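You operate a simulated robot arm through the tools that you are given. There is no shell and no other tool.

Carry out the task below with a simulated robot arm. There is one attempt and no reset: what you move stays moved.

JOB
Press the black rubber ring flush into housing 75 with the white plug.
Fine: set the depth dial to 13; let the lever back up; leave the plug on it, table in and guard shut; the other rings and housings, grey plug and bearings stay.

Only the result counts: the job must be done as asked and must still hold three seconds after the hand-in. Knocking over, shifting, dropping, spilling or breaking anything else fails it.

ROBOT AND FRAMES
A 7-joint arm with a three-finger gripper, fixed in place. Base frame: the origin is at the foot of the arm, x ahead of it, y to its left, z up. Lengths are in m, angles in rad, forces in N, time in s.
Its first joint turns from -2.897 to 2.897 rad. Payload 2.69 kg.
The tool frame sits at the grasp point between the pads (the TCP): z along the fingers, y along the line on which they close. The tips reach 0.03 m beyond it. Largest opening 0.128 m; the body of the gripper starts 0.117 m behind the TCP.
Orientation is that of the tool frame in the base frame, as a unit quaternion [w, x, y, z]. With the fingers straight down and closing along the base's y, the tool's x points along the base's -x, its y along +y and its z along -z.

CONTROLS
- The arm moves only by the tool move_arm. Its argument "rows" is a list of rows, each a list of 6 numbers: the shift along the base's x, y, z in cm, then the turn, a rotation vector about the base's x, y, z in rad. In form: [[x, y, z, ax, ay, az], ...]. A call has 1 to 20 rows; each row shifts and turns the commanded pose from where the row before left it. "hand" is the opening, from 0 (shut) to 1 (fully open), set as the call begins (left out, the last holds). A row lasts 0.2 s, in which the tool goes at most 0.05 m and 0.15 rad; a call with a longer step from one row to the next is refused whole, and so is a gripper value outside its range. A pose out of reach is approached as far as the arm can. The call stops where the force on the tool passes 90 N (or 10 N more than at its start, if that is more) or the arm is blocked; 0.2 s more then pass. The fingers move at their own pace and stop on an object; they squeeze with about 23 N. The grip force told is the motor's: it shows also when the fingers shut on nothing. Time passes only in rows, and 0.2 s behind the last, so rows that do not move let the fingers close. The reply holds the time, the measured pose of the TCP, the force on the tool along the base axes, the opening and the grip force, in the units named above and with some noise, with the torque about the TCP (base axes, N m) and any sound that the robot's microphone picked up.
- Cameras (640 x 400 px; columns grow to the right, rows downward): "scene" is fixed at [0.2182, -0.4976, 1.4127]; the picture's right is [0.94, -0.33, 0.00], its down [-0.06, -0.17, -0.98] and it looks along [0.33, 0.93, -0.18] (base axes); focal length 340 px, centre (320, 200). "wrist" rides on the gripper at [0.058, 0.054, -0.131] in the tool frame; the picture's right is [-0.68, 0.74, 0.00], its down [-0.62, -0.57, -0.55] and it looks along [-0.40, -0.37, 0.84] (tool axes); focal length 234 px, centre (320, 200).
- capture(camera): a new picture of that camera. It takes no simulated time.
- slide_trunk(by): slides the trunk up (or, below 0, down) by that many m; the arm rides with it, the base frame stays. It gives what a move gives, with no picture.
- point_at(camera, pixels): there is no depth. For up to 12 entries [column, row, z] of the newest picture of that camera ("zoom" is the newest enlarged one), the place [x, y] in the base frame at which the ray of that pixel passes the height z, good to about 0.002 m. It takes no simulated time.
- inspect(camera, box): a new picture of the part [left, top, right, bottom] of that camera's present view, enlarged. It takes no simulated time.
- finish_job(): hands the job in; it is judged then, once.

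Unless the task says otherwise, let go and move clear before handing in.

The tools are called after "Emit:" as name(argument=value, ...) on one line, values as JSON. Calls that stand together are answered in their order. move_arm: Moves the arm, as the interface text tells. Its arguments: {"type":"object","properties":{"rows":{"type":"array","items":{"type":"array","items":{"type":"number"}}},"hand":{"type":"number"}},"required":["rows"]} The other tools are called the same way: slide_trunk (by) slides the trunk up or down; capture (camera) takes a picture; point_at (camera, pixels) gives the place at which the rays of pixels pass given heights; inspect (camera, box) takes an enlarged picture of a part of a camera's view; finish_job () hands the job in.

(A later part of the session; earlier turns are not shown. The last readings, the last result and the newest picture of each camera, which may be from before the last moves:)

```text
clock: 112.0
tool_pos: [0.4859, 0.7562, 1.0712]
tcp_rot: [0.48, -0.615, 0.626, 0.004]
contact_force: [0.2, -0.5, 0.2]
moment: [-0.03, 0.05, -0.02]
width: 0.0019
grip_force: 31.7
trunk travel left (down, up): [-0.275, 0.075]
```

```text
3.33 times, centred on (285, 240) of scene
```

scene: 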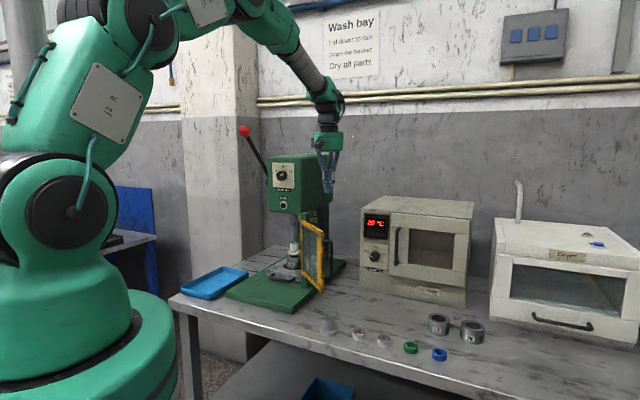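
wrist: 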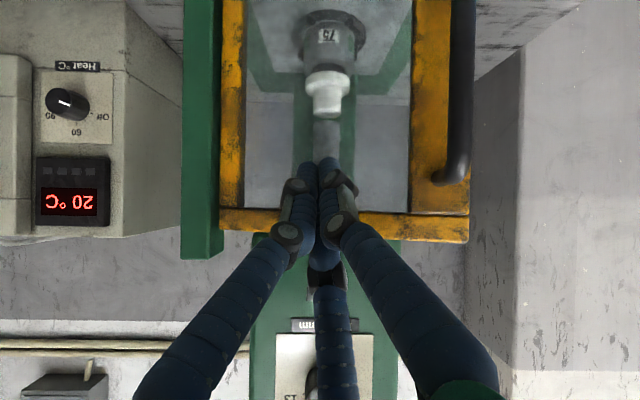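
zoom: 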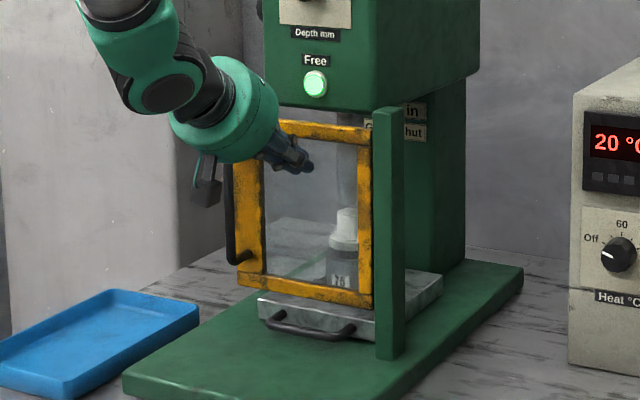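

The "Free" lamp is now lit green: table in and guard shut are recognized. I push a few millimetres more to seat the guard on its stop.

Emit:
move_arm(rows=[[0.2, 0.2, 0, 0, 0, 0], [0.15, 0.15, 0, 0, 0, 0], [0.15, 0.15, 0, 0, 0, 0], [0, 0, 0, 0, 0, 0]])

Emit:
inspect(camera="scene", box=[230, 180, 340, 300])

```text
clock: 113.0
tool_pos: [0.4906, 0.7601, 1.0713]
tcp_rot: [0.478, -0.616, 0.626, 0.005]
contact_force: [-4.7, -5.6, -0.2]
moment: [0.01, 0.04, 0.03]
width: 0.0022
grip_force: 31.2
trunk travel left (down, up): [-0.275, 0.075]
```

```text
3.33 times, centred on (285, 240) of scene
```

zoom: 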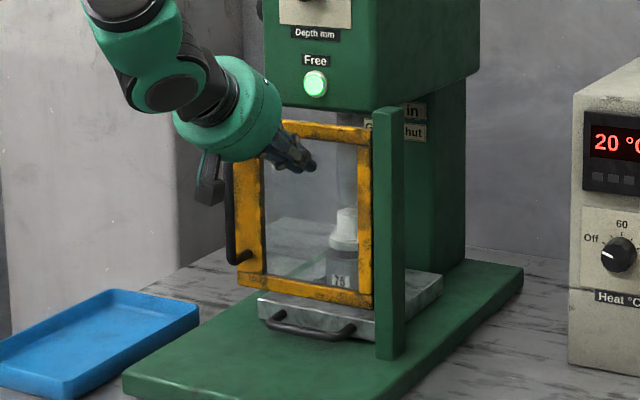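

The guard is at its stop (7 N). I back straight away and look over the result and the lever.

Emit:
move_arm(rows=[[-0.5, -0.5, 0, 0, 0, 0], [-1.5, -1.5, 0.3, 0, 0, 0], [-2.5, -2.5, 1, 0, 0, 0], [-2.5, -2.5, 2, 0, 0, 0], [-2.5, -2.5, 2, 0, 0, 0], [-2.5, -2.5, 2, 0, 0, 0], [-2, -2, 2, 0, 0, 0], [0, 0, 3, 0, 0, 0], [0, 0, 0, 0, 0, 0]])

Emit:
capture(camera="scene")

Emit:
capture(camera="wrist")

Emit:
inspect(camera="scene", box=[220, 110, 340, 310])

```text
clock: 115.0
tool_pos: [0.3512, 0.6217, 1.1942]
tcp_rot: [0.479, -0.615, 0.626, 0.004]
contact_force: [-0.2, 0.0, 0.1]
moment: [0.0, 0.02, 0.0]
width: 0.002
grip_force: 31.1
trunk travel left (down, up): [-0.275, 0.075]
```

```text
taken
```

scene: 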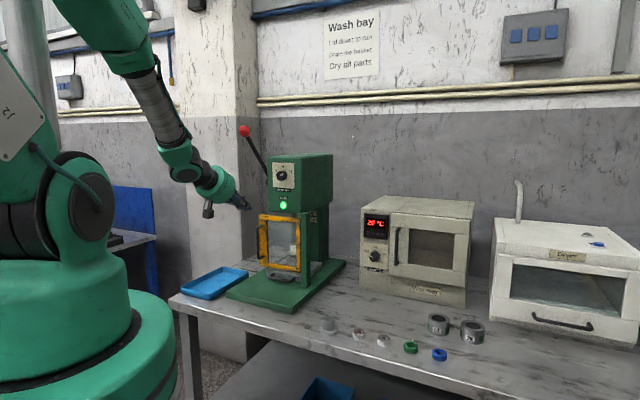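

```text
taken
```

wrist: 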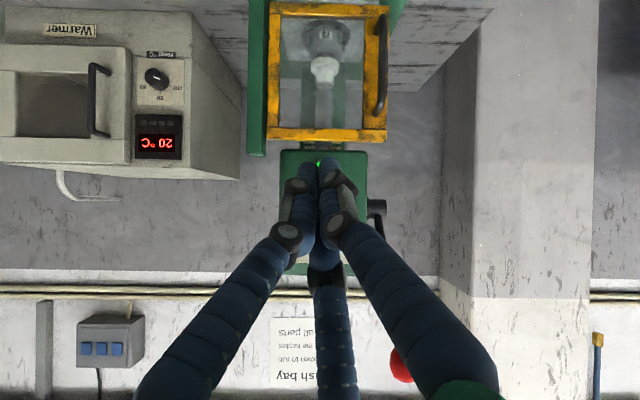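

```text
2.00 times, centred on (280, 210) of scene
```

zoom: 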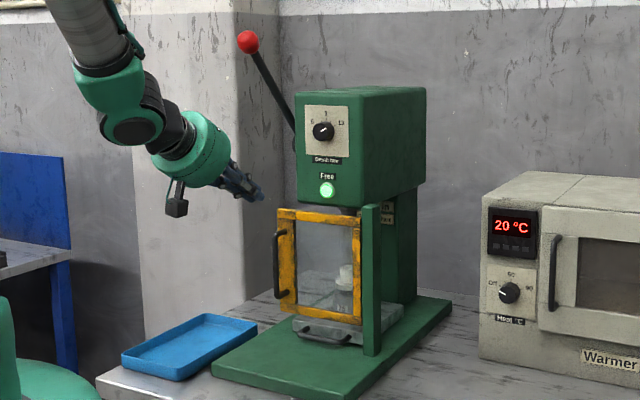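

Guard shut, table in, "Free" lit. Now the lever: its ball triangulates to about (u -0.324, v 0.870, z 1.435). I raise the hand and open it, to view the ball before gripping it from the robot side.

Emit:
move_arm(rows=[[0, 0, 3.5, 0, 0, 0], [0, 0, 3.5, 0, 0, 0], [0, 0, 3.5, 0, 0, 0], [0, 0, 3.5, 0, 0, 0], [0, 0, 3.5, 0, 0, 0], [-0.4, 1, 3.5, 0, 0, 0], [-0.4, 1, 3, 0, 0, 0], [-0.4, 1, 2, 0, 0, 0], [-0.4, 1, 0, 0, 0, 0], [-0.4, 1, 0, 0, 0, 0], [0, 0, 0, 0, 0, 0]], hand=0.65)

Emit:
capture(camera="wrist")

Emit:
capture(camera="scene")

```text
clock: 117.4
tool_pos: [0.3325, 0.6699, 1.4559]
tcp_rot: [0.48, -0.614, 0.626, 0.004]
contact_force: [-0.1, -0.7, -0.5]
moment: [-0.04, -0.04, -0.02]
width: 0.0834
grip_force: 0.0
trunk travel left (down, up): [-0.275, 0.075]
```

```text
taken
```

wrist: 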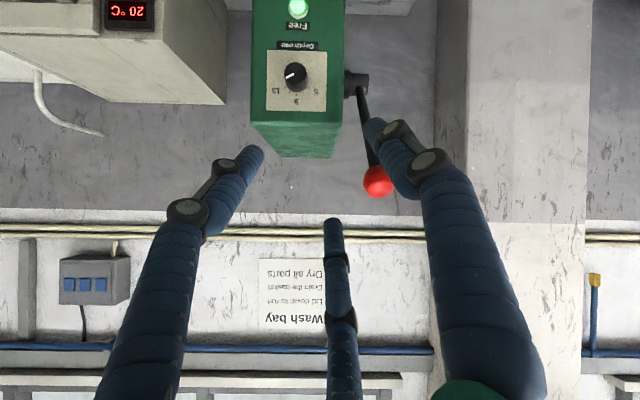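

```text
taken
```

scene: 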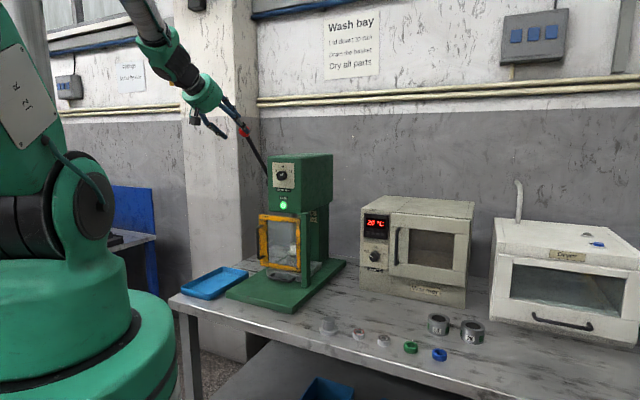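

The ball shows at (378,181) in the wrist view. I triangulate it with the scene ray.

Emit:
inspect(camera="wrist", box=[320, 60, 440, 220])

Emit:
point_at(camera="wrist", pixels=[[378, 181, 1.4], [378, 181, 1.42], [378, 181, 1.44], [378, 181, 1.46], [356, 85, 1.2], [356, 85, 1.22]])

Emit:
point_at(camera="scene", pixels=[[243.5, 131, 1.434], [243.5, 131, 1.438], [243.5, 131, 1.442]])

Emit:
inspect(camera="scene", box=[170, 60, 290, 200])

```text
2.50 times, centred on (380, 140) of wrist
```

zoom: 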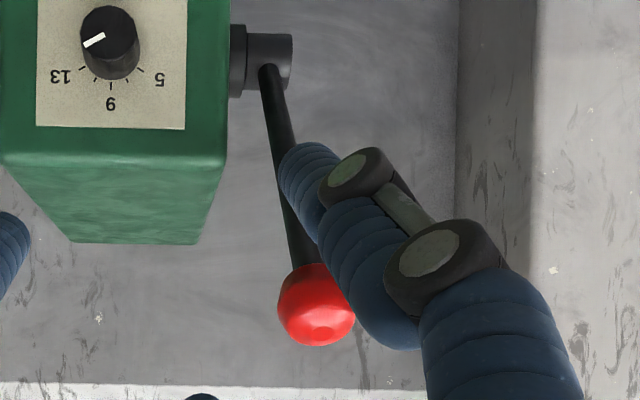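

```text
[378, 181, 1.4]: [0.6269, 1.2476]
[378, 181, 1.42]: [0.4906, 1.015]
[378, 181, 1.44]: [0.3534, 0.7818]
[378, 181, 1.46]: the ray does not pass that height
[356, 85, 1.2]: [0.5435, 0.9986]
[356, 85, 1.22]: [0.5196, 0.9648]
```

```text
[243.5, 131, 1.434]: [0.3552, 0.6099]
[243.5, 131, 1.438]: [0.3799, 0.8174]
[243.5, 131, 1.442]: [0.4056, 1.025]
```

```text
2.86 times, centred on (230, 130) of scene
```

zoom: 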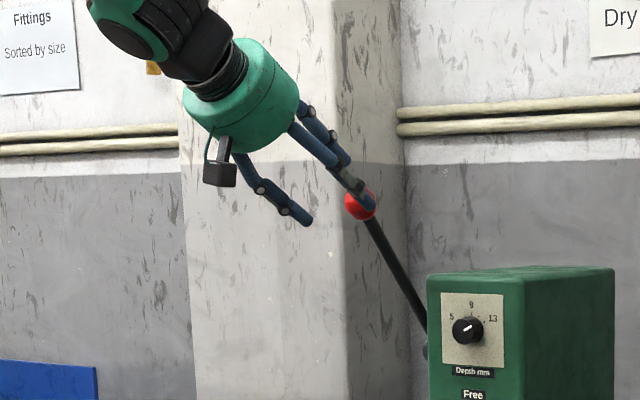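

Ball centre ≈ (0.381, 0.829, 1.437), i.e. u -0.317, v 0.856; hub near v 1.06, z 1.21. I move to a pre-grasp 10 cm back along the hand's axis.

Emit:
move_arm(rows=[[-0.1, 1.5, 0.9, 0, 0, 0], [-0.2, 2, 0.9, 0, 0, 0], [-0.3, 2.5, 0.9, 0, 0, 0], [-0.3, 2.5, 0.9, 0, 0, 0], [-0.2, 1.5, 0, 0, 0, 0], [0, 0, 0, 0, 0, 0]])

Emit:
capture(camera="wrist")

Emit:
inspect(camera="scene", box=[190, 70, 290, 190])

```text
clock: 118.8
tool_pos: [0.3208, 0.7709, 1.4903]
tcp_rot: [0.48, -0.614, 0.626, 0.004]
contact_force: [0.0, -0.2, -0.6]
moment: [0.07, 0.02, 0.01]
width: 0.0833
grip_force: 0.0
trunk travel left (down, up): [-0.275, 0.075]
```

```text
taken
```

wrist: 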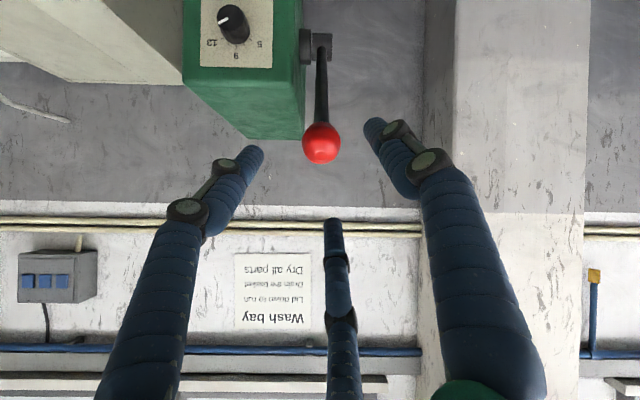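

```text
3.33 times, centred on (240, 130) of scene
```

zoom: 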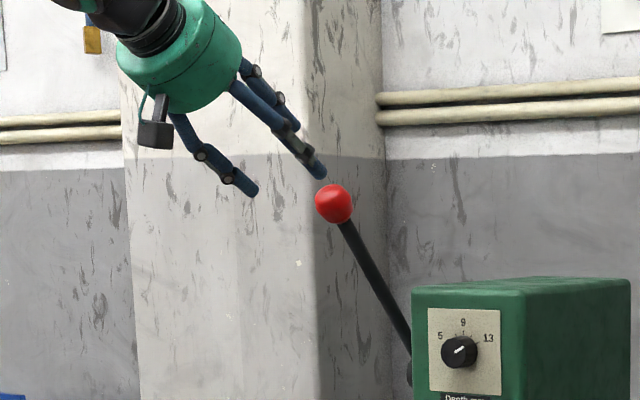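

The ball is centred on the hand's axis (321.5,143.5). I advance 8.5 cm along the axis so it sits between the fingers.

Emit:
move_arm(rows=[[1.26, 1.26, -1.16, 0, 0, 0], [1.26, 1.26, -1.16, 0, 0, 0], [1.26, 1.26, -1.16, 0, 0, 0], [1.26, 1.26, -1.16, 0, 0, 0], [0, 0, 0, 0, 0, 0]])

Emit:
capture(camera="wrist")

Emit:
inspect(camera="scene", box=[200, 90, 290, 190])

```text
clock: 120.0
tool_pos: [0.3709, 0.8206, 1.4431]
tcp_rot: [0.48, -0.614, 0.626, 0.004]
contact_force: [-0.3, -0.2, -0.3]
moment: [0.01, 0.04, -0.04]
width: 0.083
grip_force: 0.0
trunk travel left (down, up): [-0.275, 0.075]
```

```text
taken
```

wrist: 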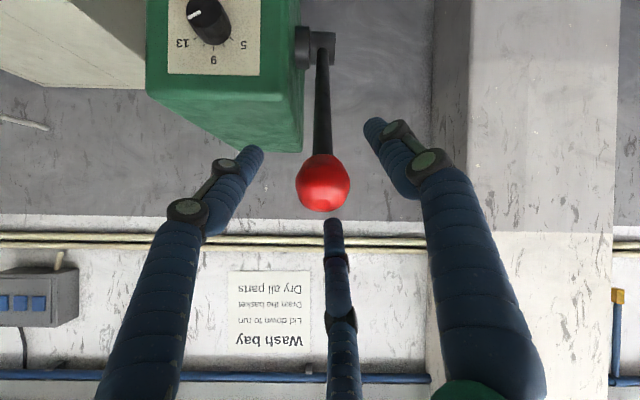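

```text
4.00 times, centred on (245, 140) of scene
```

zoom: 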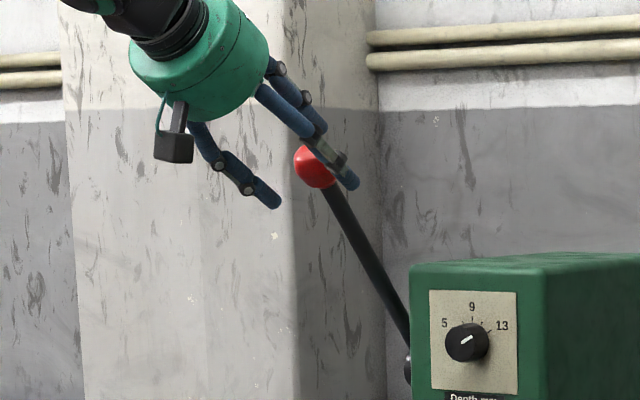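

The ball sits at (323,183), right in the grasp. I close on it.

Emit:
move_arm(rows=[[0, 0, 0, 0, 0, 0], [0, 0, 0, 0, 0, 0], [0, 0, 0, 0, 0, 0]], hand=0.0)

Emit:
capture(camera="wrist")

Emit:
inspect(camera="scene", box=[200, 90, 290, 190])

```text
clock: 120.8
tool_pos: [0.3678, 0.8212, 1.4437]
tcp_rot: [0.48, -0.615, 0.626, 0.005]
contact_force: [-10.2, 8.9, 4.2]
moment: [0.73, -0.05, 0.63]
width: 0.042
grip_force: 44.9
trunk travel left (down, up): [-0.275, 0.075]
```

```text
taken
```

wrist: 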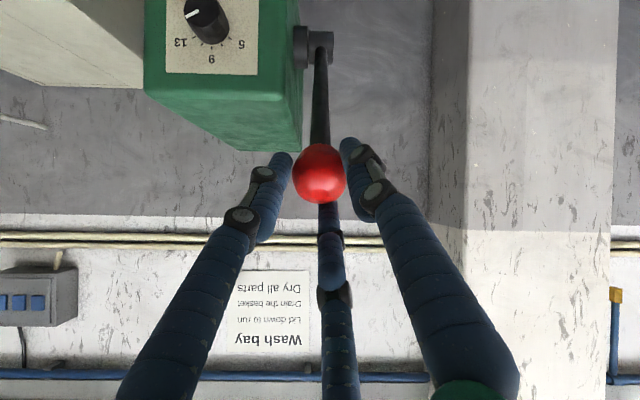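

```text
4.00 times, centred on (245, 140) of scene
```

zoom: 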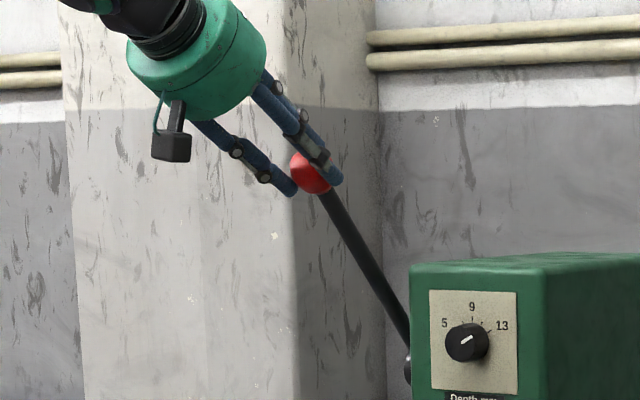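

Gripped (0.042 m, 45 N) with a 13 N side load toward -u; I'll relieve it by shifting 2 mm that way, and meanwhile locate the hub more exactly.

Emit:
move_arm(rows=[[-0.14, 0.14, 0, 0, 0, 0], [0, 0, 0, 0, 0, 0]])

Emit:
inspect(camera="wrist", box=[270, 20, 370, 220])

Emit:
capture(camera="wrist")

Emit:
point_at(camera="wrist", pixels=[[321, 48, 1.19], [321, 48, 1.21], [321, 48, 1.23], [321, 48, 1.25]])

Emit:
point_at(camera="scene", pixels=[[266.5, 182.5, 1.2], [266.5, 182.5, 1.22], [266.5, 182.5, 1.24]])

```text
clock: 121.4
tool_pos: [0.3686, 0.8213, 1.4441]
tcp_rot: [0.479, -0.616, 0.625, 0.004]
contact_force: [-5.0, 1.6, 5.5]
moment: [0.4, -0.51, 0.03]
width: 0.0419
grip_force: 45.2
trunk travel left (down, up): [-0.275, 0.075]
```

```text
2.00 times, centred on (320, 120) of wrist
```

zoom: 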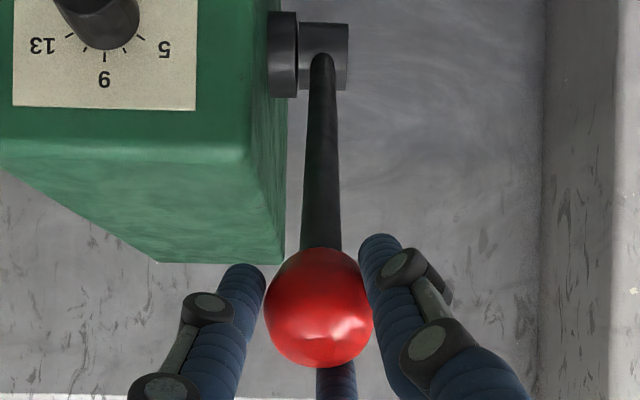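

```text
taken
```

wrist: 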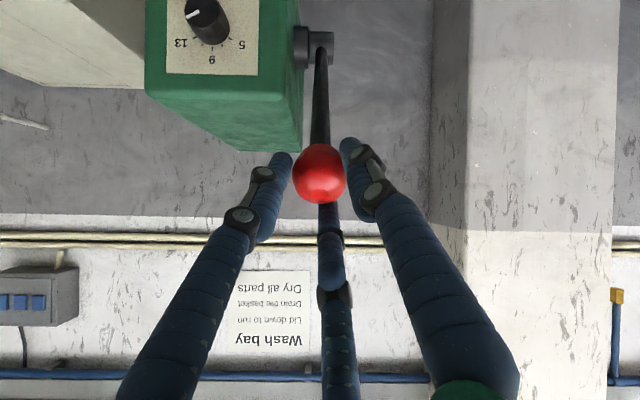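

```text
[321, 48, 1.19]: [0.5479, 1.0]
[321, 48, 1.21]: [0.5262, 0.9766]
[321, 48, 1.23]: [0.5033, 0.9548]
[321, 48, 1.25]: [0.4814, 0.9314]
```

```text
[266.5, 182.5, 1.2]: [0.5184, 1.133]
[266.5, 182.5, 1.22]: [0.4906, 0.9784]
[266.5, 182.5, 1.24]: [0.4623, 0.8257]
```

Hub is near (v 1.035, z 1.225), so the ball swings on a radius of about 0.278 m starting at 49°. I pull the first 5° along the arc, rotating the hand with it.

Emit:
move_arm(rows=[[-0.43, -0.43, -0.57, 0.0144, -0.0144, 0], [-0.43, -0.43, -0.57, 0.0144, -0.0144, 0], [-0.43, -0.43, -0.57, 0.0144, -0.0144, 0], [0, 0, 0, 0, 0, 0]])

Emit:
capture(camera="wrist")

Emit:
inspect(camera="scene", box=[200, 90, 330, 300])

```text
clock: 122.4
tool_pos: [0.3561, 0.809, 1.4252]
tcp_rot: [0.505, -0.605, 0.615, 0.004]
contact_force: [-0.6, -2.2, 1.6]
moment: [-0.23, -0.1, 0.09]
width: 0.0416
grip_force: 45.2
trunk travel left (down, up): [-0.275, 0.075]
```

```text
taken
```

wrist: 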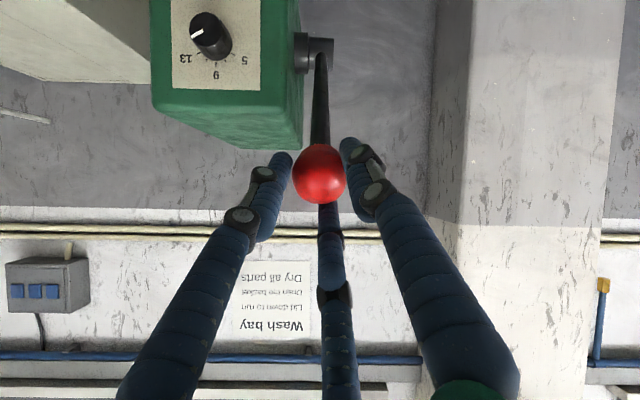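

```text
1.90 times, centred on (265, 195) of scene
```

zoom: 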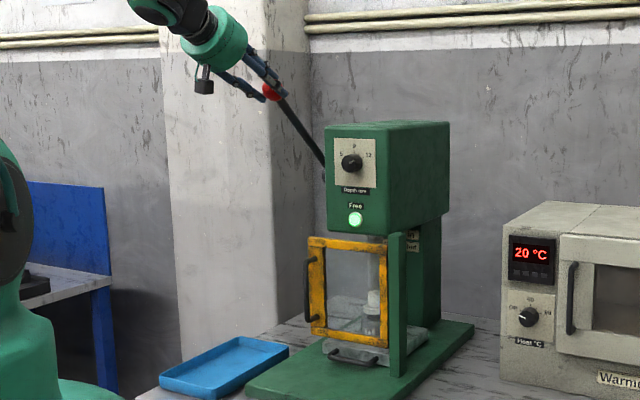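

The lever follows with only ~2 N. I continue 10° more.

Emit:
move_arm(rows=[[-0.391, -0.391, -0.623, 0.0144, -0.0144, 0], [-0.391, -0.391, -0.623, 0.0144, -0.0144, 0], [-0.391, -0.391, -0.623, 0.0144, -0.0144, 0], [-0.351, -0.351, -0.667, 0.0144, -0.0144, 0], [-0.351, -0.351, -0.667, 0.0144, -0.0144, 0], [-0.351, -0.351, -0.667, 0.0144, -0.0144, 0], [0, 0, 0, 0, 0, 0]])

Emit:
capture(camera="wrist")

Emit:
inspect(camera="scene", box=[255, 200, 325, 300])

```text
clock: 124.0
tool_pos: [0.3348, 0.7872, 1.3885]
tcp_rot: [0.558, -0.582, 0.592, 0.004]
contact_force: [3.2, 2.9, -0.1]
moment: [0.15, -0.41, -0.01]
width: 0.0416
grip_force: 45.0
trunk travel left (down, up): [-0.275, 0.075]
```

```text
taken
```

wrist: 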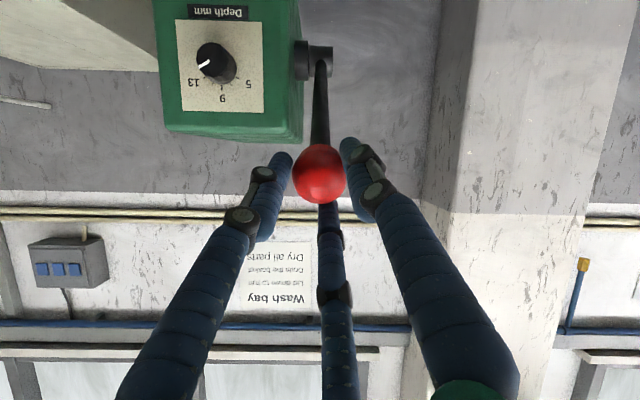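

```text
4.00 times, centred on (290, 250) of scene
```

zoom: 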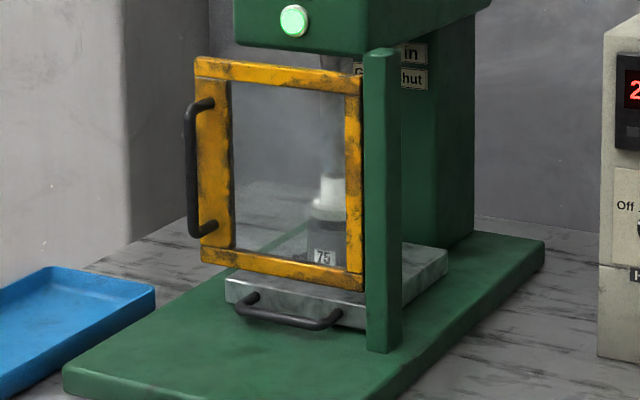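

Still light load. I continue another 10° and watch for resistance from the pressing.

Emit:
move_arm(rows=[[-0.309, -0.309, -0.71, 0.0144, -0.0144, 0], [-0.309, -0.309, -0.71, 0.0144, -0.0144, 0], [-0.309, -0.309, -0.71, 0.0144, -0.0144, 0], [-0.266, -0.266, -0.743, 0.0144, -0.0144, 0], [-0.266, -0.266, -0.743, 0.0144, -0.0144, 0], [-0.266, -0.266, -0.743, 0.0144, -0.0144, 0], [0, 0, 0, 0, 0, 0]])

Emit:
capture(camera="wrist")

Emit:
inspect(camera="scene", box=[270, 215, 320, 280])

```text
clock: 125.6
tool_pos: [0.3181, 0.769, 1.3434]
tcp_rot: [0.608, -0.557, 0.566, 0.005]
contact_force: [5.8, 2.5, -1.2]
moment: [0.16, -0.41, 0.01]
width: 0.0417
grip_force: 45.2
trunk travel left (down, up): [-0.275, 0.075]
```

```text
taken
```

wrist: 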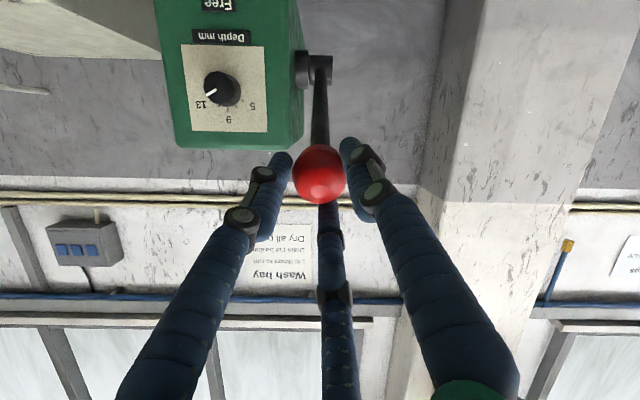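

```text
6.15 times, centred on (295, 248) of scene
```

zoom: 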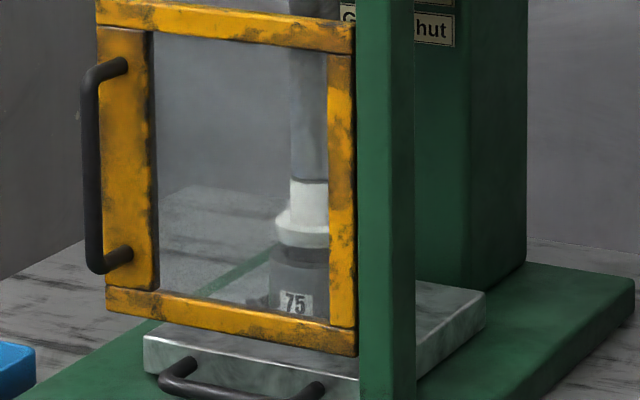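

The ram has reached the plug. I continue in smaller steps through the pressing stroke, watching force.

Emit:
move_arm(rows=[[-0.12, -0.12, -0.58, 0.0108, -0.0108, 0], [-0.12, -0.12, -0.58, 0.0108, -0.0108, 0], [-0.12, -0.12, -0.58, 0.0108, -0.0108, 0], [-0.12, -0.12, -0.58, 0.0108, -0.0108, 0], [0, 0, 0, 0, 0, 0]])

Emit:
inspect(camera="scene", box=[270, 215, 320, 280])

Emit:
inspect(camera="wrist", box=[240, 30, 400, 230])

```text
clock: 126.8
tool_pos: [0.3109, 0.7646, 1.3217]
tcp_rot: [0.633, -0.542, 0.553, 0.005]
contact_force: [-4.4, -7.2, 5.7]
moment: [0.68, -0.5, 0.08]
width: 0.0415
grip_force: 44.9
trunk travel left (down, up): [-0.275, 0.075]
```

```text
6.15 times, centred on (295, 248) of scene
```

zoom: 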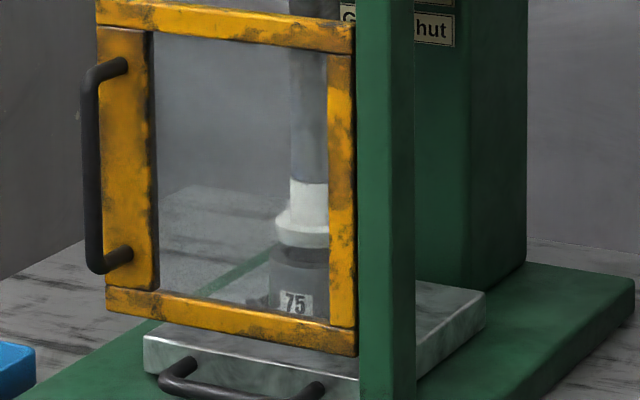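

```text
2.00 times, centred on (320, 130) of wrist
```

zoom: 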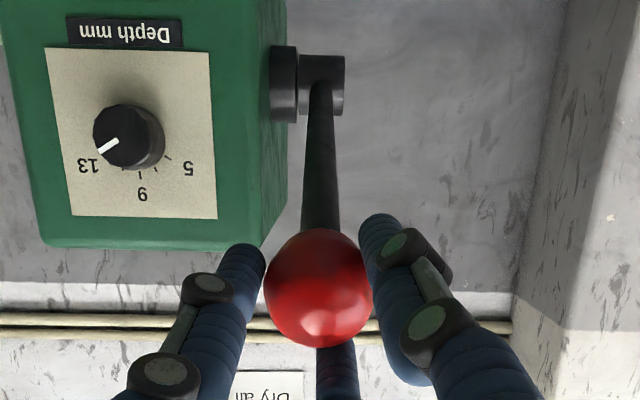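

Resistance is starting (about 6 N up). I continue.

Emit:
move_arm(rows=[[-0.16, -0.16, -0.6, 0.0108, -0.0108, 0], [-0.16, -0.16, -0.6, 0.0108, -0.0108, 0], [-0.15, -0.15, -0.6, 0.0108, -0.0108, 0], [-0.14, -0.14, -0.6, 0.0108, -0.0108, 0], [0, 0, 0, 0, 0, 0]])

Emit:
inspect(camera="scene", box=[270, 215, 320, 280])

Emit:
inspect(camera="wrist", box=[240, 30, 400, 230])

```text
clock: 128.0
tool_pos: [0.306, 0.7589, 1.2981]
tcp_rot: [0.656, -0.529, 0.538, 0.006]
contact_force: [2.0, 1.3, 5.4]
moment: [0.62, -0.75, -0.04]
width: 0.0421
grip_force: 45.0
trunk travel left (down, up): [-0.275, 0.075]
```

```text
6.15 times, centred on (295, 248) of scene
```

zoom: 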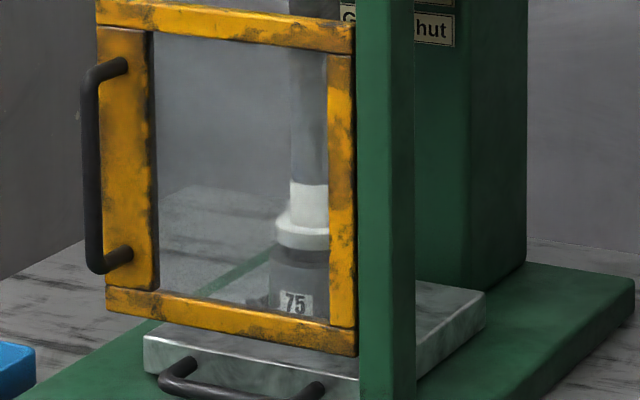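

```text
2.00 times, centred on (320, 130) of wrist
```

zoom: 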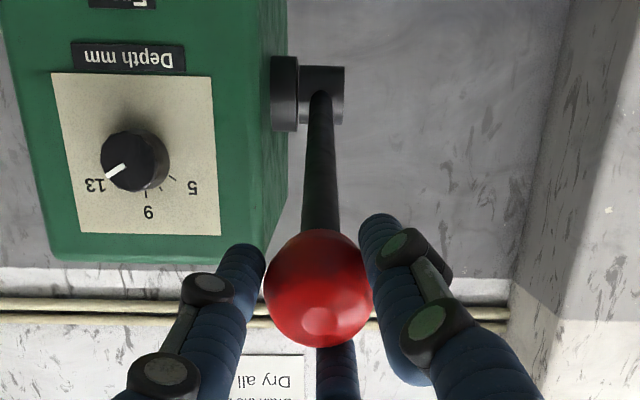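

The plug is moving down gradually (its top line 180→184). I continue another 10°.

Emit:
move_arm(rows=[[-0.1, -0.1, -0.61, 0.0108, -0.0108, 0], [-0.1, -0.1, -0.61, 0.0108, -0.0108, 0], [-0.09, -0.09, -0.61, 0.0108, -0.0108, 0], [-0.08, -0.08, -0.61, 0.0108, -0.0108, 0], [-0.06, -0.06, -0.62, 0.0108, -0.0108, 0], [-0.05, -0.05, -0.62, 0.0108, -0.0108, 0], [-0.05, -0.05, -0.62, 0.0108, -0.0108, 0], [-0.04, -0.04, -0.62, 0.0108, -0.0108, 0], [0, 0, 0, 0, 0, 0]])

Emit:
inspect(camera="scene", box=[270, 215, 320, 280])

Emit:
inspect(camera="wrist", box=[240, 30, 400, 230])

```text
clock: 130.0
tool_pos: [0.2984, 0.7533, 1.2467]
tcp_rot: [0.7, -0.5, 0.509, 0.007]
contact_force: [-3.7, -2.6, 4.9]
moment: [0.22, -0.27, -0.05]
width: 0.042
grip_force: 44.7
trunk travel left (down, up): [-0.275, 0.075]
```

```text
6.15 times, centred on (295, 248) of scene
```

zoom: 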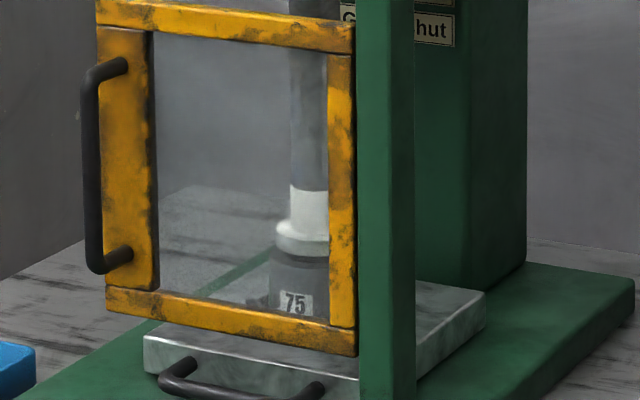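

```text
2.00 times, centred on (320, 130) of wrist
```

zoom: 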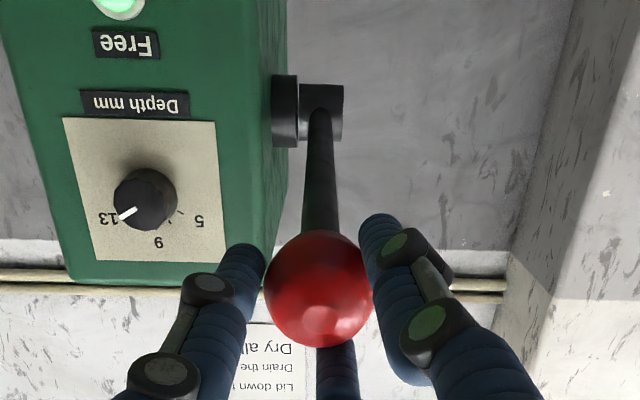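

Plug top line now at 190; lever is near horizontal with small loads. I continue past horizontal.

Emit:
move_arm(rows=[[-0.02, -0.02, -0.62, 0.008, -0.008, 0], [-0.02, -0.02, -0.62, 0.008, -0.008, 0], [-0.01, -0.01, -0.62, 0.008, -0.008, 0], [0, 0, -0.62, 0.008, -0.008, 0], [0.01, 0.01, -0.62, 0.008, -0.008, 0], [0.02, 0.02, -0.62, 0.008, -0.008, 0], [0, 0, 0, 0, 0, 0]])

Emit:
inspect(camera="scene", box=[270, 215, 320, 280])

Emit:
inspect(camera="wrist", box=[240, 30, 400, 230])

```text
clock: 131.6
tool_pos: [0.2993, 0.7519, 1.2105]
tcp_rot: [0.724, -0.483, 0.492, 0.006]
contact_force: [-11.2, -9.7, 3.4]
moment: [0.1, -0.23, 0.0]
width: 0.0418
grip_force: 44.8
trunk travel left (down, up): [-0.275, 0.075]
```

```text
6.15 times, centred on (295, 248) of scene
```

zoom: 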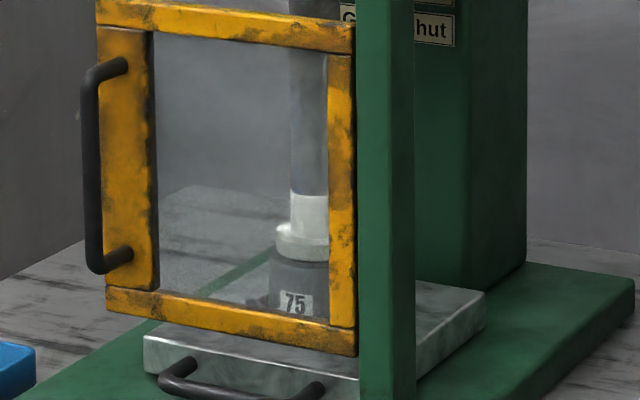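

```text
2.00 times, centred on (320, 130) of wrist
```

zoom: 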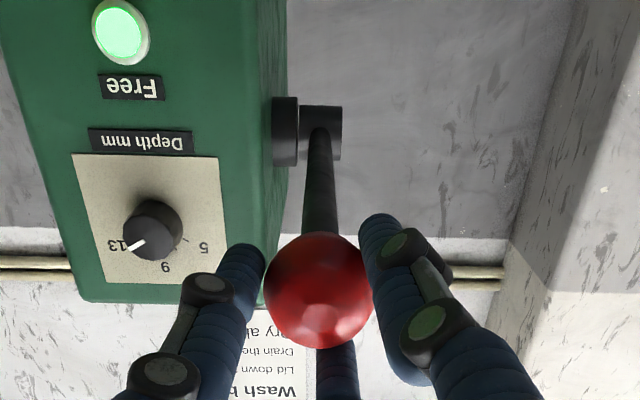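

The plug keeps going down (line at 195); a -15 N radial load says my path is a bit tight, so I ease outward 1.5 mm while continuing.

Emit:
move_arm(rows=[[-0.08, -0.08, -0.6, 0.008, -0.008, 0], [-0.04, -0.04, -0.6, 0.008, -0.008, 0], [0.0, 0.0, -0.6, 0.008, -0.008, 0], [0.02, 0.02, -0.6, 0.008, -0.008, 0], [0, 0, 0, 0, 0, 0]])

Emit:
inspect(camera="scene", box=[270, 215, 320, 280])

Emit:
inspect(camera="scene", box=[284, 240, 304, 270])

```text
clock: 132.8
tool_pos: [0.3002, 0.7531, 1.1877]
tcp_rot: [0.74, -0.471, 0.48, 0.006]
contact_force: [16.9, 11.8, 8.1]
moment: [0.58, -0.32, -0.34]
width: 0.0415
grip_force: 44.8
trunk travel left (down, up): [-0.275, 0.075]
```

```text
6.15 times, centred on (295, 248) of scene
```

zoom: 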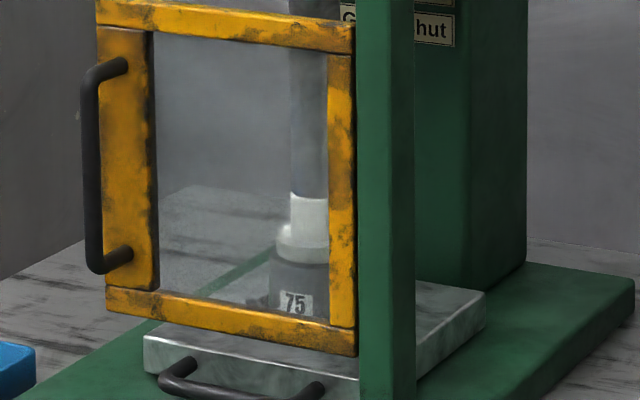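

```text
13.33 times, centred on (294, 255) of scene
```

zoom: 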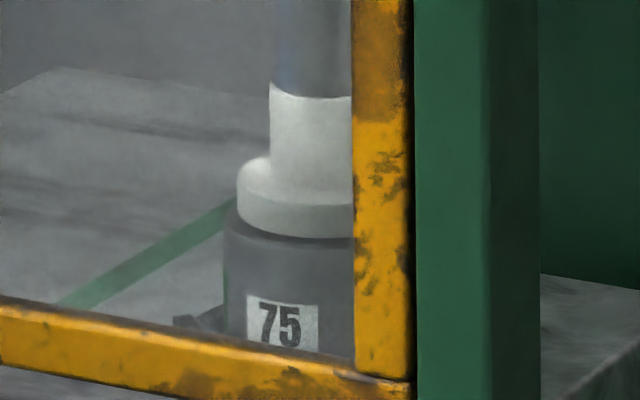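

The black band between flange and housing has all but vanished. I correct the radius and continue in small steps until the depth stop is felt.

Emit:
move_arm(rows=[[0.1, 0.1, -0.4, 0.005, -0.005, 0], [0.06, 0.06, -0.4, 0.005, -0.005, 0], [0, 0, 0, 0, 0, 0]])

Emit:
inspect(camera="scene", box=[284, 240, 304, 270])

```text
clock: 133.6
tool_pos: [0.3003, 0.7535, 1.1777]
tcp_rot: [0.744, -0.469, 0.476, 0.007]
contact_force: [6.2, 5.3, 5.4]
moment: [-0.02, -0.23, 0.21]
width: 0.042
grip_force: 44.8
trunk travel left (down, up): [-0.275, 0.075]
```

```text
13.33 times, centred on (294, 255) of scene
```

zoom: 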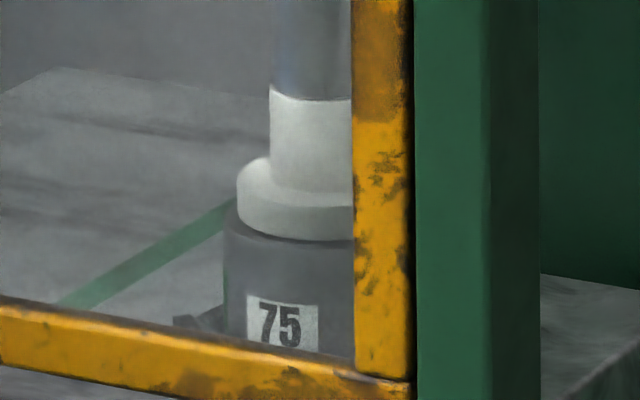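

Still light; I keep going in 4 mm steps.

Emit:
move_arm(rows=[[0.06, 0.06, -0.4, 0.005, -0.005, 0], [0.06, 0.06, -0.4, 0.005, -0.005, 0], [0.07, 0.07, -0.4, 0.005, -0.005, 0], [0, 0, 0, 0, 0, 0]])

Emit:
inspect(camera="scene", box=[284, 240, 304, 270])

Emit:
capture(camera="wrist")

```text
clock: 134.6
tool_pos: [0.3014, 0.7545, 1.1669]
tcp_rot: [0.751, -0.463, 0.47, 0.006]
contact_force: [-6.2, -7.2, 5.7]
moment: [0.27, -0.25, -0.1]
width: 0.0419
grip_force: 44.6
trunk travel left (down, up): [-0.275, 0.075]
```

```text
13.33 times, centred on (294, 255) of scene
```

zoom: 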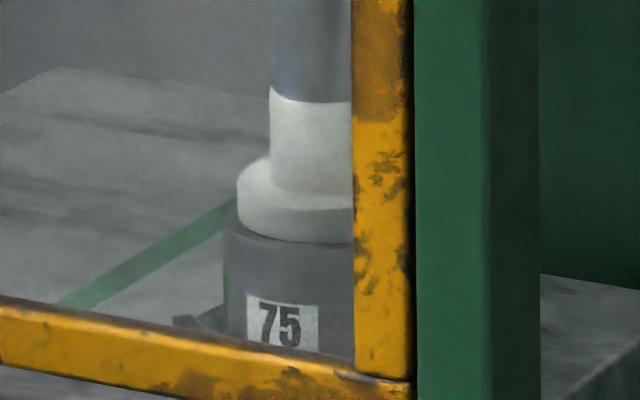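

```text
taken
```

wrist: 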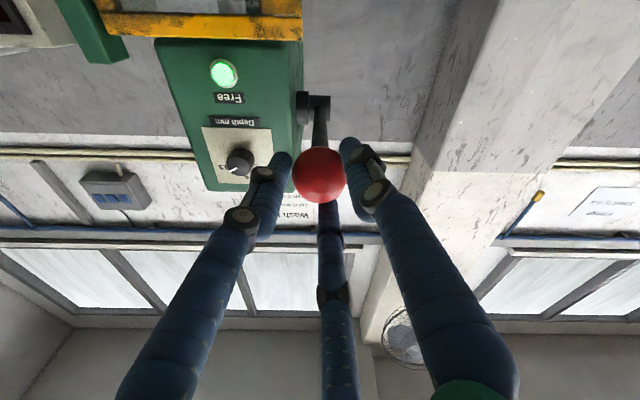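

No stop yet. Continuing.

Emit:
move_arm(rows=[[0.05, 0.05, -0.4, 0.005, -0.005, 0], [0.07, 0.07, -0.4, 0.005, -0.005, 0], [0.08, 0.08, -0.4, 0.005, -0.005, 0], [0, 0, 0, 0, 0, 0]])

Emit:
inspect(camera="scene", box=[284, 240, 304, 270])

```text
clock: 135.6
tool_pos: [0.3037, 0.7552, 1.1589]
tcp_rot: [0.761, -0.455, 0.463, 0.006]
contact_force: [-18.4, -19.4, 19.8]
moment: [1.02, -0.89, -0.05]
width: 0.0418
grip_force: 44.7
trunk travel left (down, up): [-0.275, 0.075]
```

```text
13.33 times, centred on (294, 255) of scene
```

zoom: 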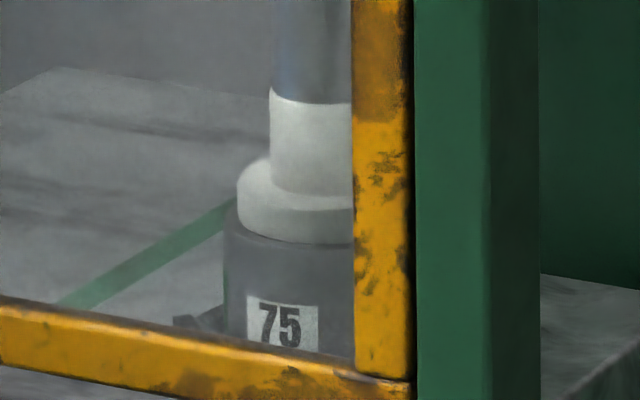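

Resistance jumped (20 N upward, 27 N radial). I relieve the radial part and push 3 mm more to see whether this is the stop.

Emit:
move_arm(rows=[[-0.15, -0.15, -0.1, 0, 0, 0], [-0.05, -0.05, -0.2, 0, 0, 0], [0, 0, 0, 0, 0, 0]])

Emit:
inspect(camera="scene", box=[284, 240, 304, 270])

```text
clock: 136.4
tool_pos: [0.3036, 0.7562, 1.1567]
tcp_rot: [0.761, -0.453, 0.465, 0.007]
contact_force: [11.9, 11.9, 35.3]
moment: [0.91, -0.78, -0.62]
width: 0.0417
grip_force: 45.4
trunk travel left (down, up): [-0.275, 0.075]
```

```text
13.33 times, centred on (294, 255) of scene
```

zoom: 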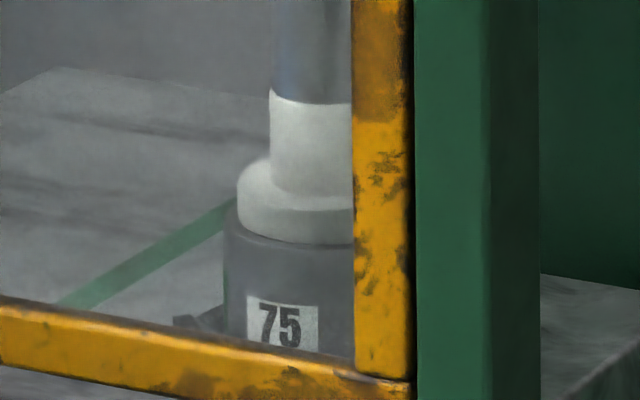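

The upward reaction is 35 N and the lever no longer moves: the depth stop is reached. A final 2 mm of extra pressure to be sure it's fully home.

Emit:
move_arm(rows=[[-0.03, -0.03, -0.2, 0, 0, 0], [0, 0, 0, 0, 0, 0], [0, 0, 0, 0, 0, 0]])

Emit:
inspect(camera="scene", box=[284, 240, 304, 270])

Emit:
inspect(camera="wrist", box=[180, 30, 360, 220])

```text
clock: 137.2
tool_pos: [0.3037, 0.7559, 1.1541]
tcp_rot: [0.76, -0.454, 0.465, 0.007]
contact_force: [22.5, 18.2, 44.4]
moment: [0.67, -0.54, -0.28]
width: 0.0419
grip_force: 45.0
trunk travel left (down, up): [-0.275, 0.075]
```

```text
13.33 times, centred on (294, 255) of scene
```

zoom: 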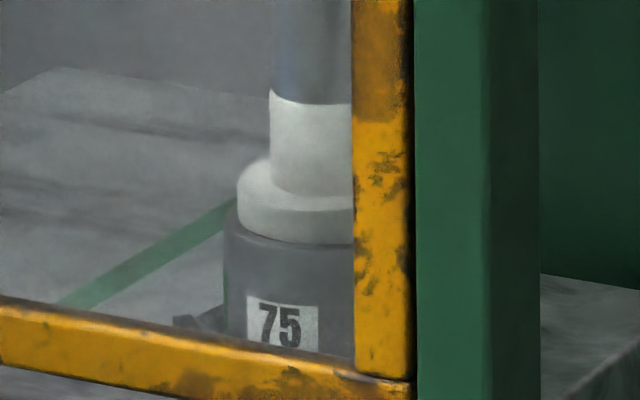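

```text
2.11 times, centred on (270, 125) of wrist
```

zoom: 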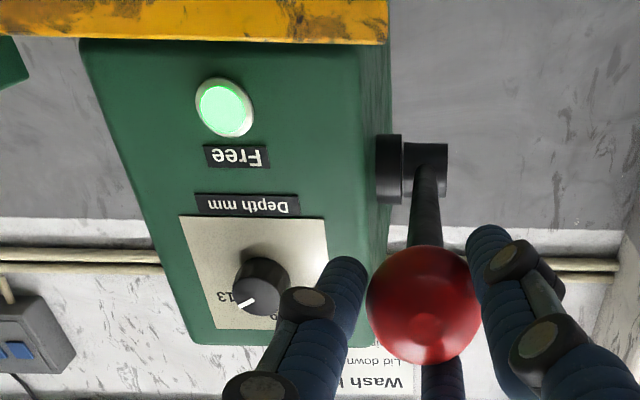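

Firm stop confirmed (44 N, plug no longer moving, dial still at 13). Now I let the lever back up, guiding the ball back along the same arc.

Emit:
move_arm(rows=[[0.01, 0.01, 0.43, -0.00375, 0.00375, 0], [0.01, 0.01, 0.43, -0.00375, 0.00375, 0], [0.0, 0.0, 0.43, -0.00375, 0.00375, 0], [-0.02, -0.02, 0.43, -0.00375, 0.00375, 0], [0, 0, 0, 0, 0, 0]])

Emit:
inspect(camera="scene", box=[284, 240, 304, 270])

```text
clock: 138.4
tool_pos: [0.3019, 0.7544, 1.1639]
tcp_rot: [0.751, -0.464, 0.471, 0.006]
contact_force: [2.7, 4.5, 7.2]
moment: [-0.67, 0.56, 0.21]
width: 0.042
grip_force: 44.8
trunk travel left (down, up): [-0.275, 0.075]
```

```text
13.33 times, centred on (294, 255) of scene
```

zoom: 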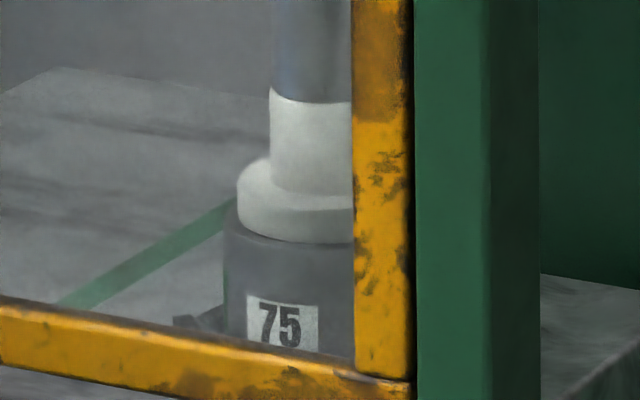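

The lever tends upward by itself (7 N). I continue following it up.

Emit:
move_arm(rows=[[-0.06, -0.06, 0.4, -0.005, 0.005, 0], [-0.06, -0.06, 0.4, -0.005, 0.005, 0], [-0.06, -0.06, 0.4, -0.005, 0.005, 0], [-0.03, -0.03, 0.64, -0.0084, 0.0084, 0], [-0.02, -0.02, 0.64, -0.0084, 0.0084, 0], [-0.01, -0.01, 0.64, -0.0084, 0.0084, 0], [0, 0, 0.64, -0.0084, 0.0084, 0], [0, 0, 0.64, -0.0084, 0.0084, 0], [0, 0, 0, 0, 0, 0]])

Emit:
inspect(camera="scene", box=[270, 215, 320, 280])

Emit:
capture(camera="wrist")

```text
clock: 140.4
tool_pos: [0.2989, 0.7511, 1.213]
tcp_rot: [0.725, -0.483, 0.491, 0.008]
contact_force: [-12.1, -19.5, 0.2]
moment: [-0.09, 0.08, -0.12]
width: 0.0419
grip_force: 44.9
trunk travel left (down, up): [-0.275, 0.075]
```

```text
6.15 times, centred on (295, 248) of scene
```

zoom: 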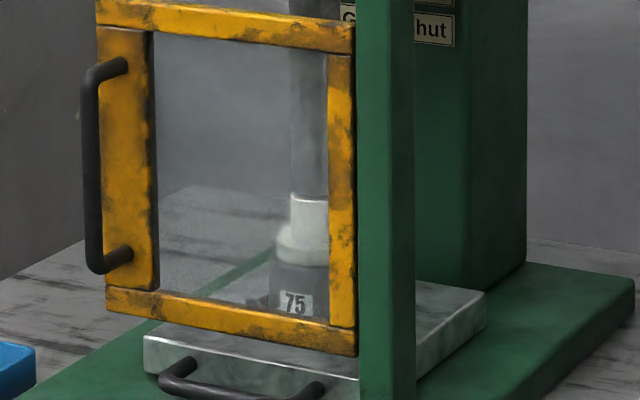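

```text
taken
```

wrist: 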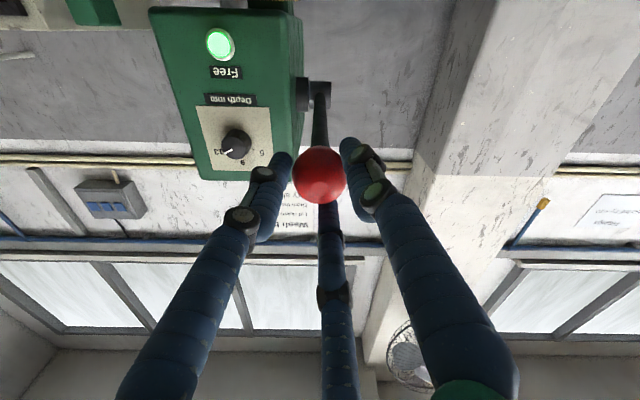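

The plug stays down as the ram rises. I ease the radial load and keep going up.

Emit:
move_arm(rows=[[-0.1, -0.1, 0.5, -0.008, 0.008, 0], [-0.03, -0.03, 0.62, -0.008, 0.008, 0], [0, 0, 0.62, -0.008, 0.008, 0], [0.01, 0.01, 0.62, -0.008, 0.008, 0], [0.02, 0.02, 0.62, -0.008, 0.008, 0], [0.03, 0.03, 0.62, -0.008, 0.008, 0], [0.05, 0.05, 0.62, -0.0108, 0.0108, 0], [0.06, 0.06, 0.62, -0.0108, 0.0108, 0], [0.07, 0.07, 0.62, -0.0108, 0.0108, 0], [0.08, 0.08, 0.62, -0.0108, 0.0108, 0], [0, 0, 0, 0, 0, 0]])

Emit:
inspect(camera="scene", box=[270, 215, 320, 280])

Emit:
inspect(camera="wrist", box=[240, 30, 400, 230])

```text
clock: 142.8
tool_pos: [0.3028, 0.7545, 1.2726]
tcp_rot: [0.679, -0.515, 0.524, 0.006]
contact_force: [7.2, 3.8, -2.5]
moment: [-0.41, 0.32, -0.09]
width: 0.0418
grip_force: 45.1
trunk travel left (down, up): [-0.275, 0.075]
```

```text
6.15 times, centred on (295, 248) of scene
```

zoom: 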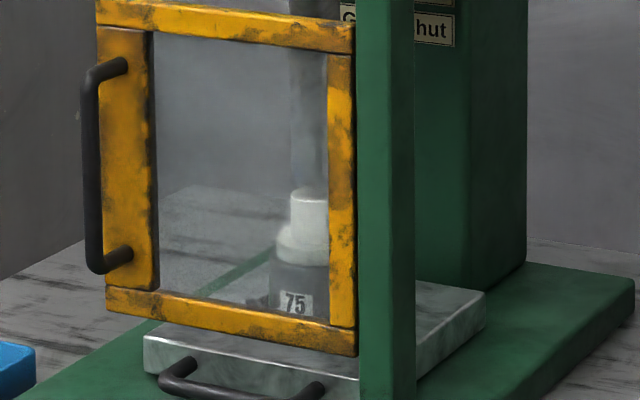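

```text
2.00 times, centred on (320, 130) of wrist
```

zoom: 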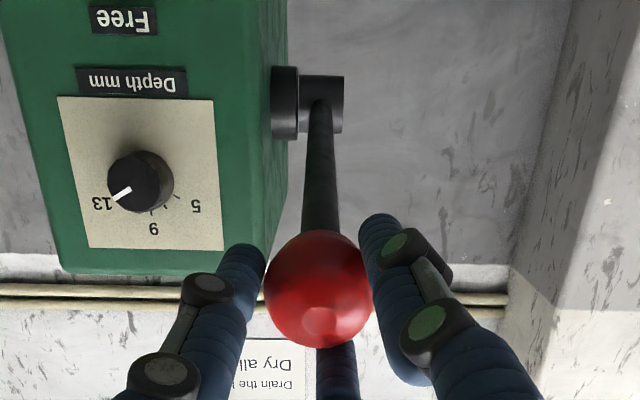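

The ram has lifted off and the plug stays seated. I keep guiding the lever upward.

Emit:
move_arm(rows=[[0.09, 0.09, 0.63, -0.0108, 0.0108, 0], [0.09, 0.09, 0.63, -0.0108, 0.0108, 0], [0.1, 0.1, 0.63, -0.0108, 0.0108, 0], [0.1, 0.1, 0.63, -0.0108, 0.0108, 0], [0.13, 0.13, 0.59, -0.0108, 0.0108, 0], [0.13, 0.13, 0.59, -0.0108, 0.0108, 0], [0.14, 0.14, 0.59, -0.0108, 0.0108, 0], [0.14, 0.14, 0.59, -0.0108, 0.0108, 0], [0, 0, 0, 0, 0, 0]])

Emit:
inspect(camera="wrist", box=[240, 30, 400, 230])

```text
clock: 144.8
tool_pos: [0.312, 0.7634, 1.3205]
tcp_rot: [0.633, -0.542, 0.553, 0.005]
contact_force: [3.1, -2.7, -1.9]
moment: [-0.49, 0.49, -0.03]
width: 0.0419
grip_force: 45.5
trunk travel left (down, up): [-0.275, 0.075]
```

```text
2.00 times, centred on (320, 130) of wrist
```

zoom: 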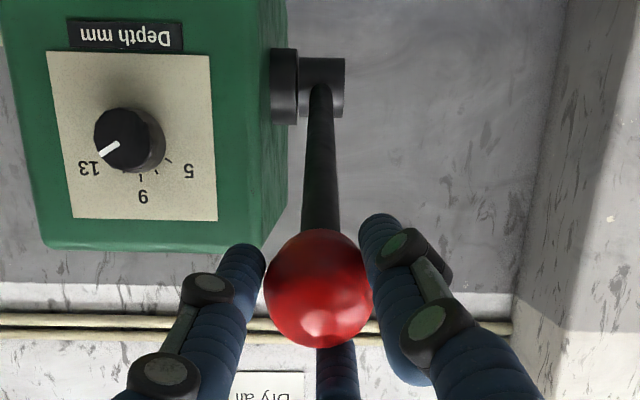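

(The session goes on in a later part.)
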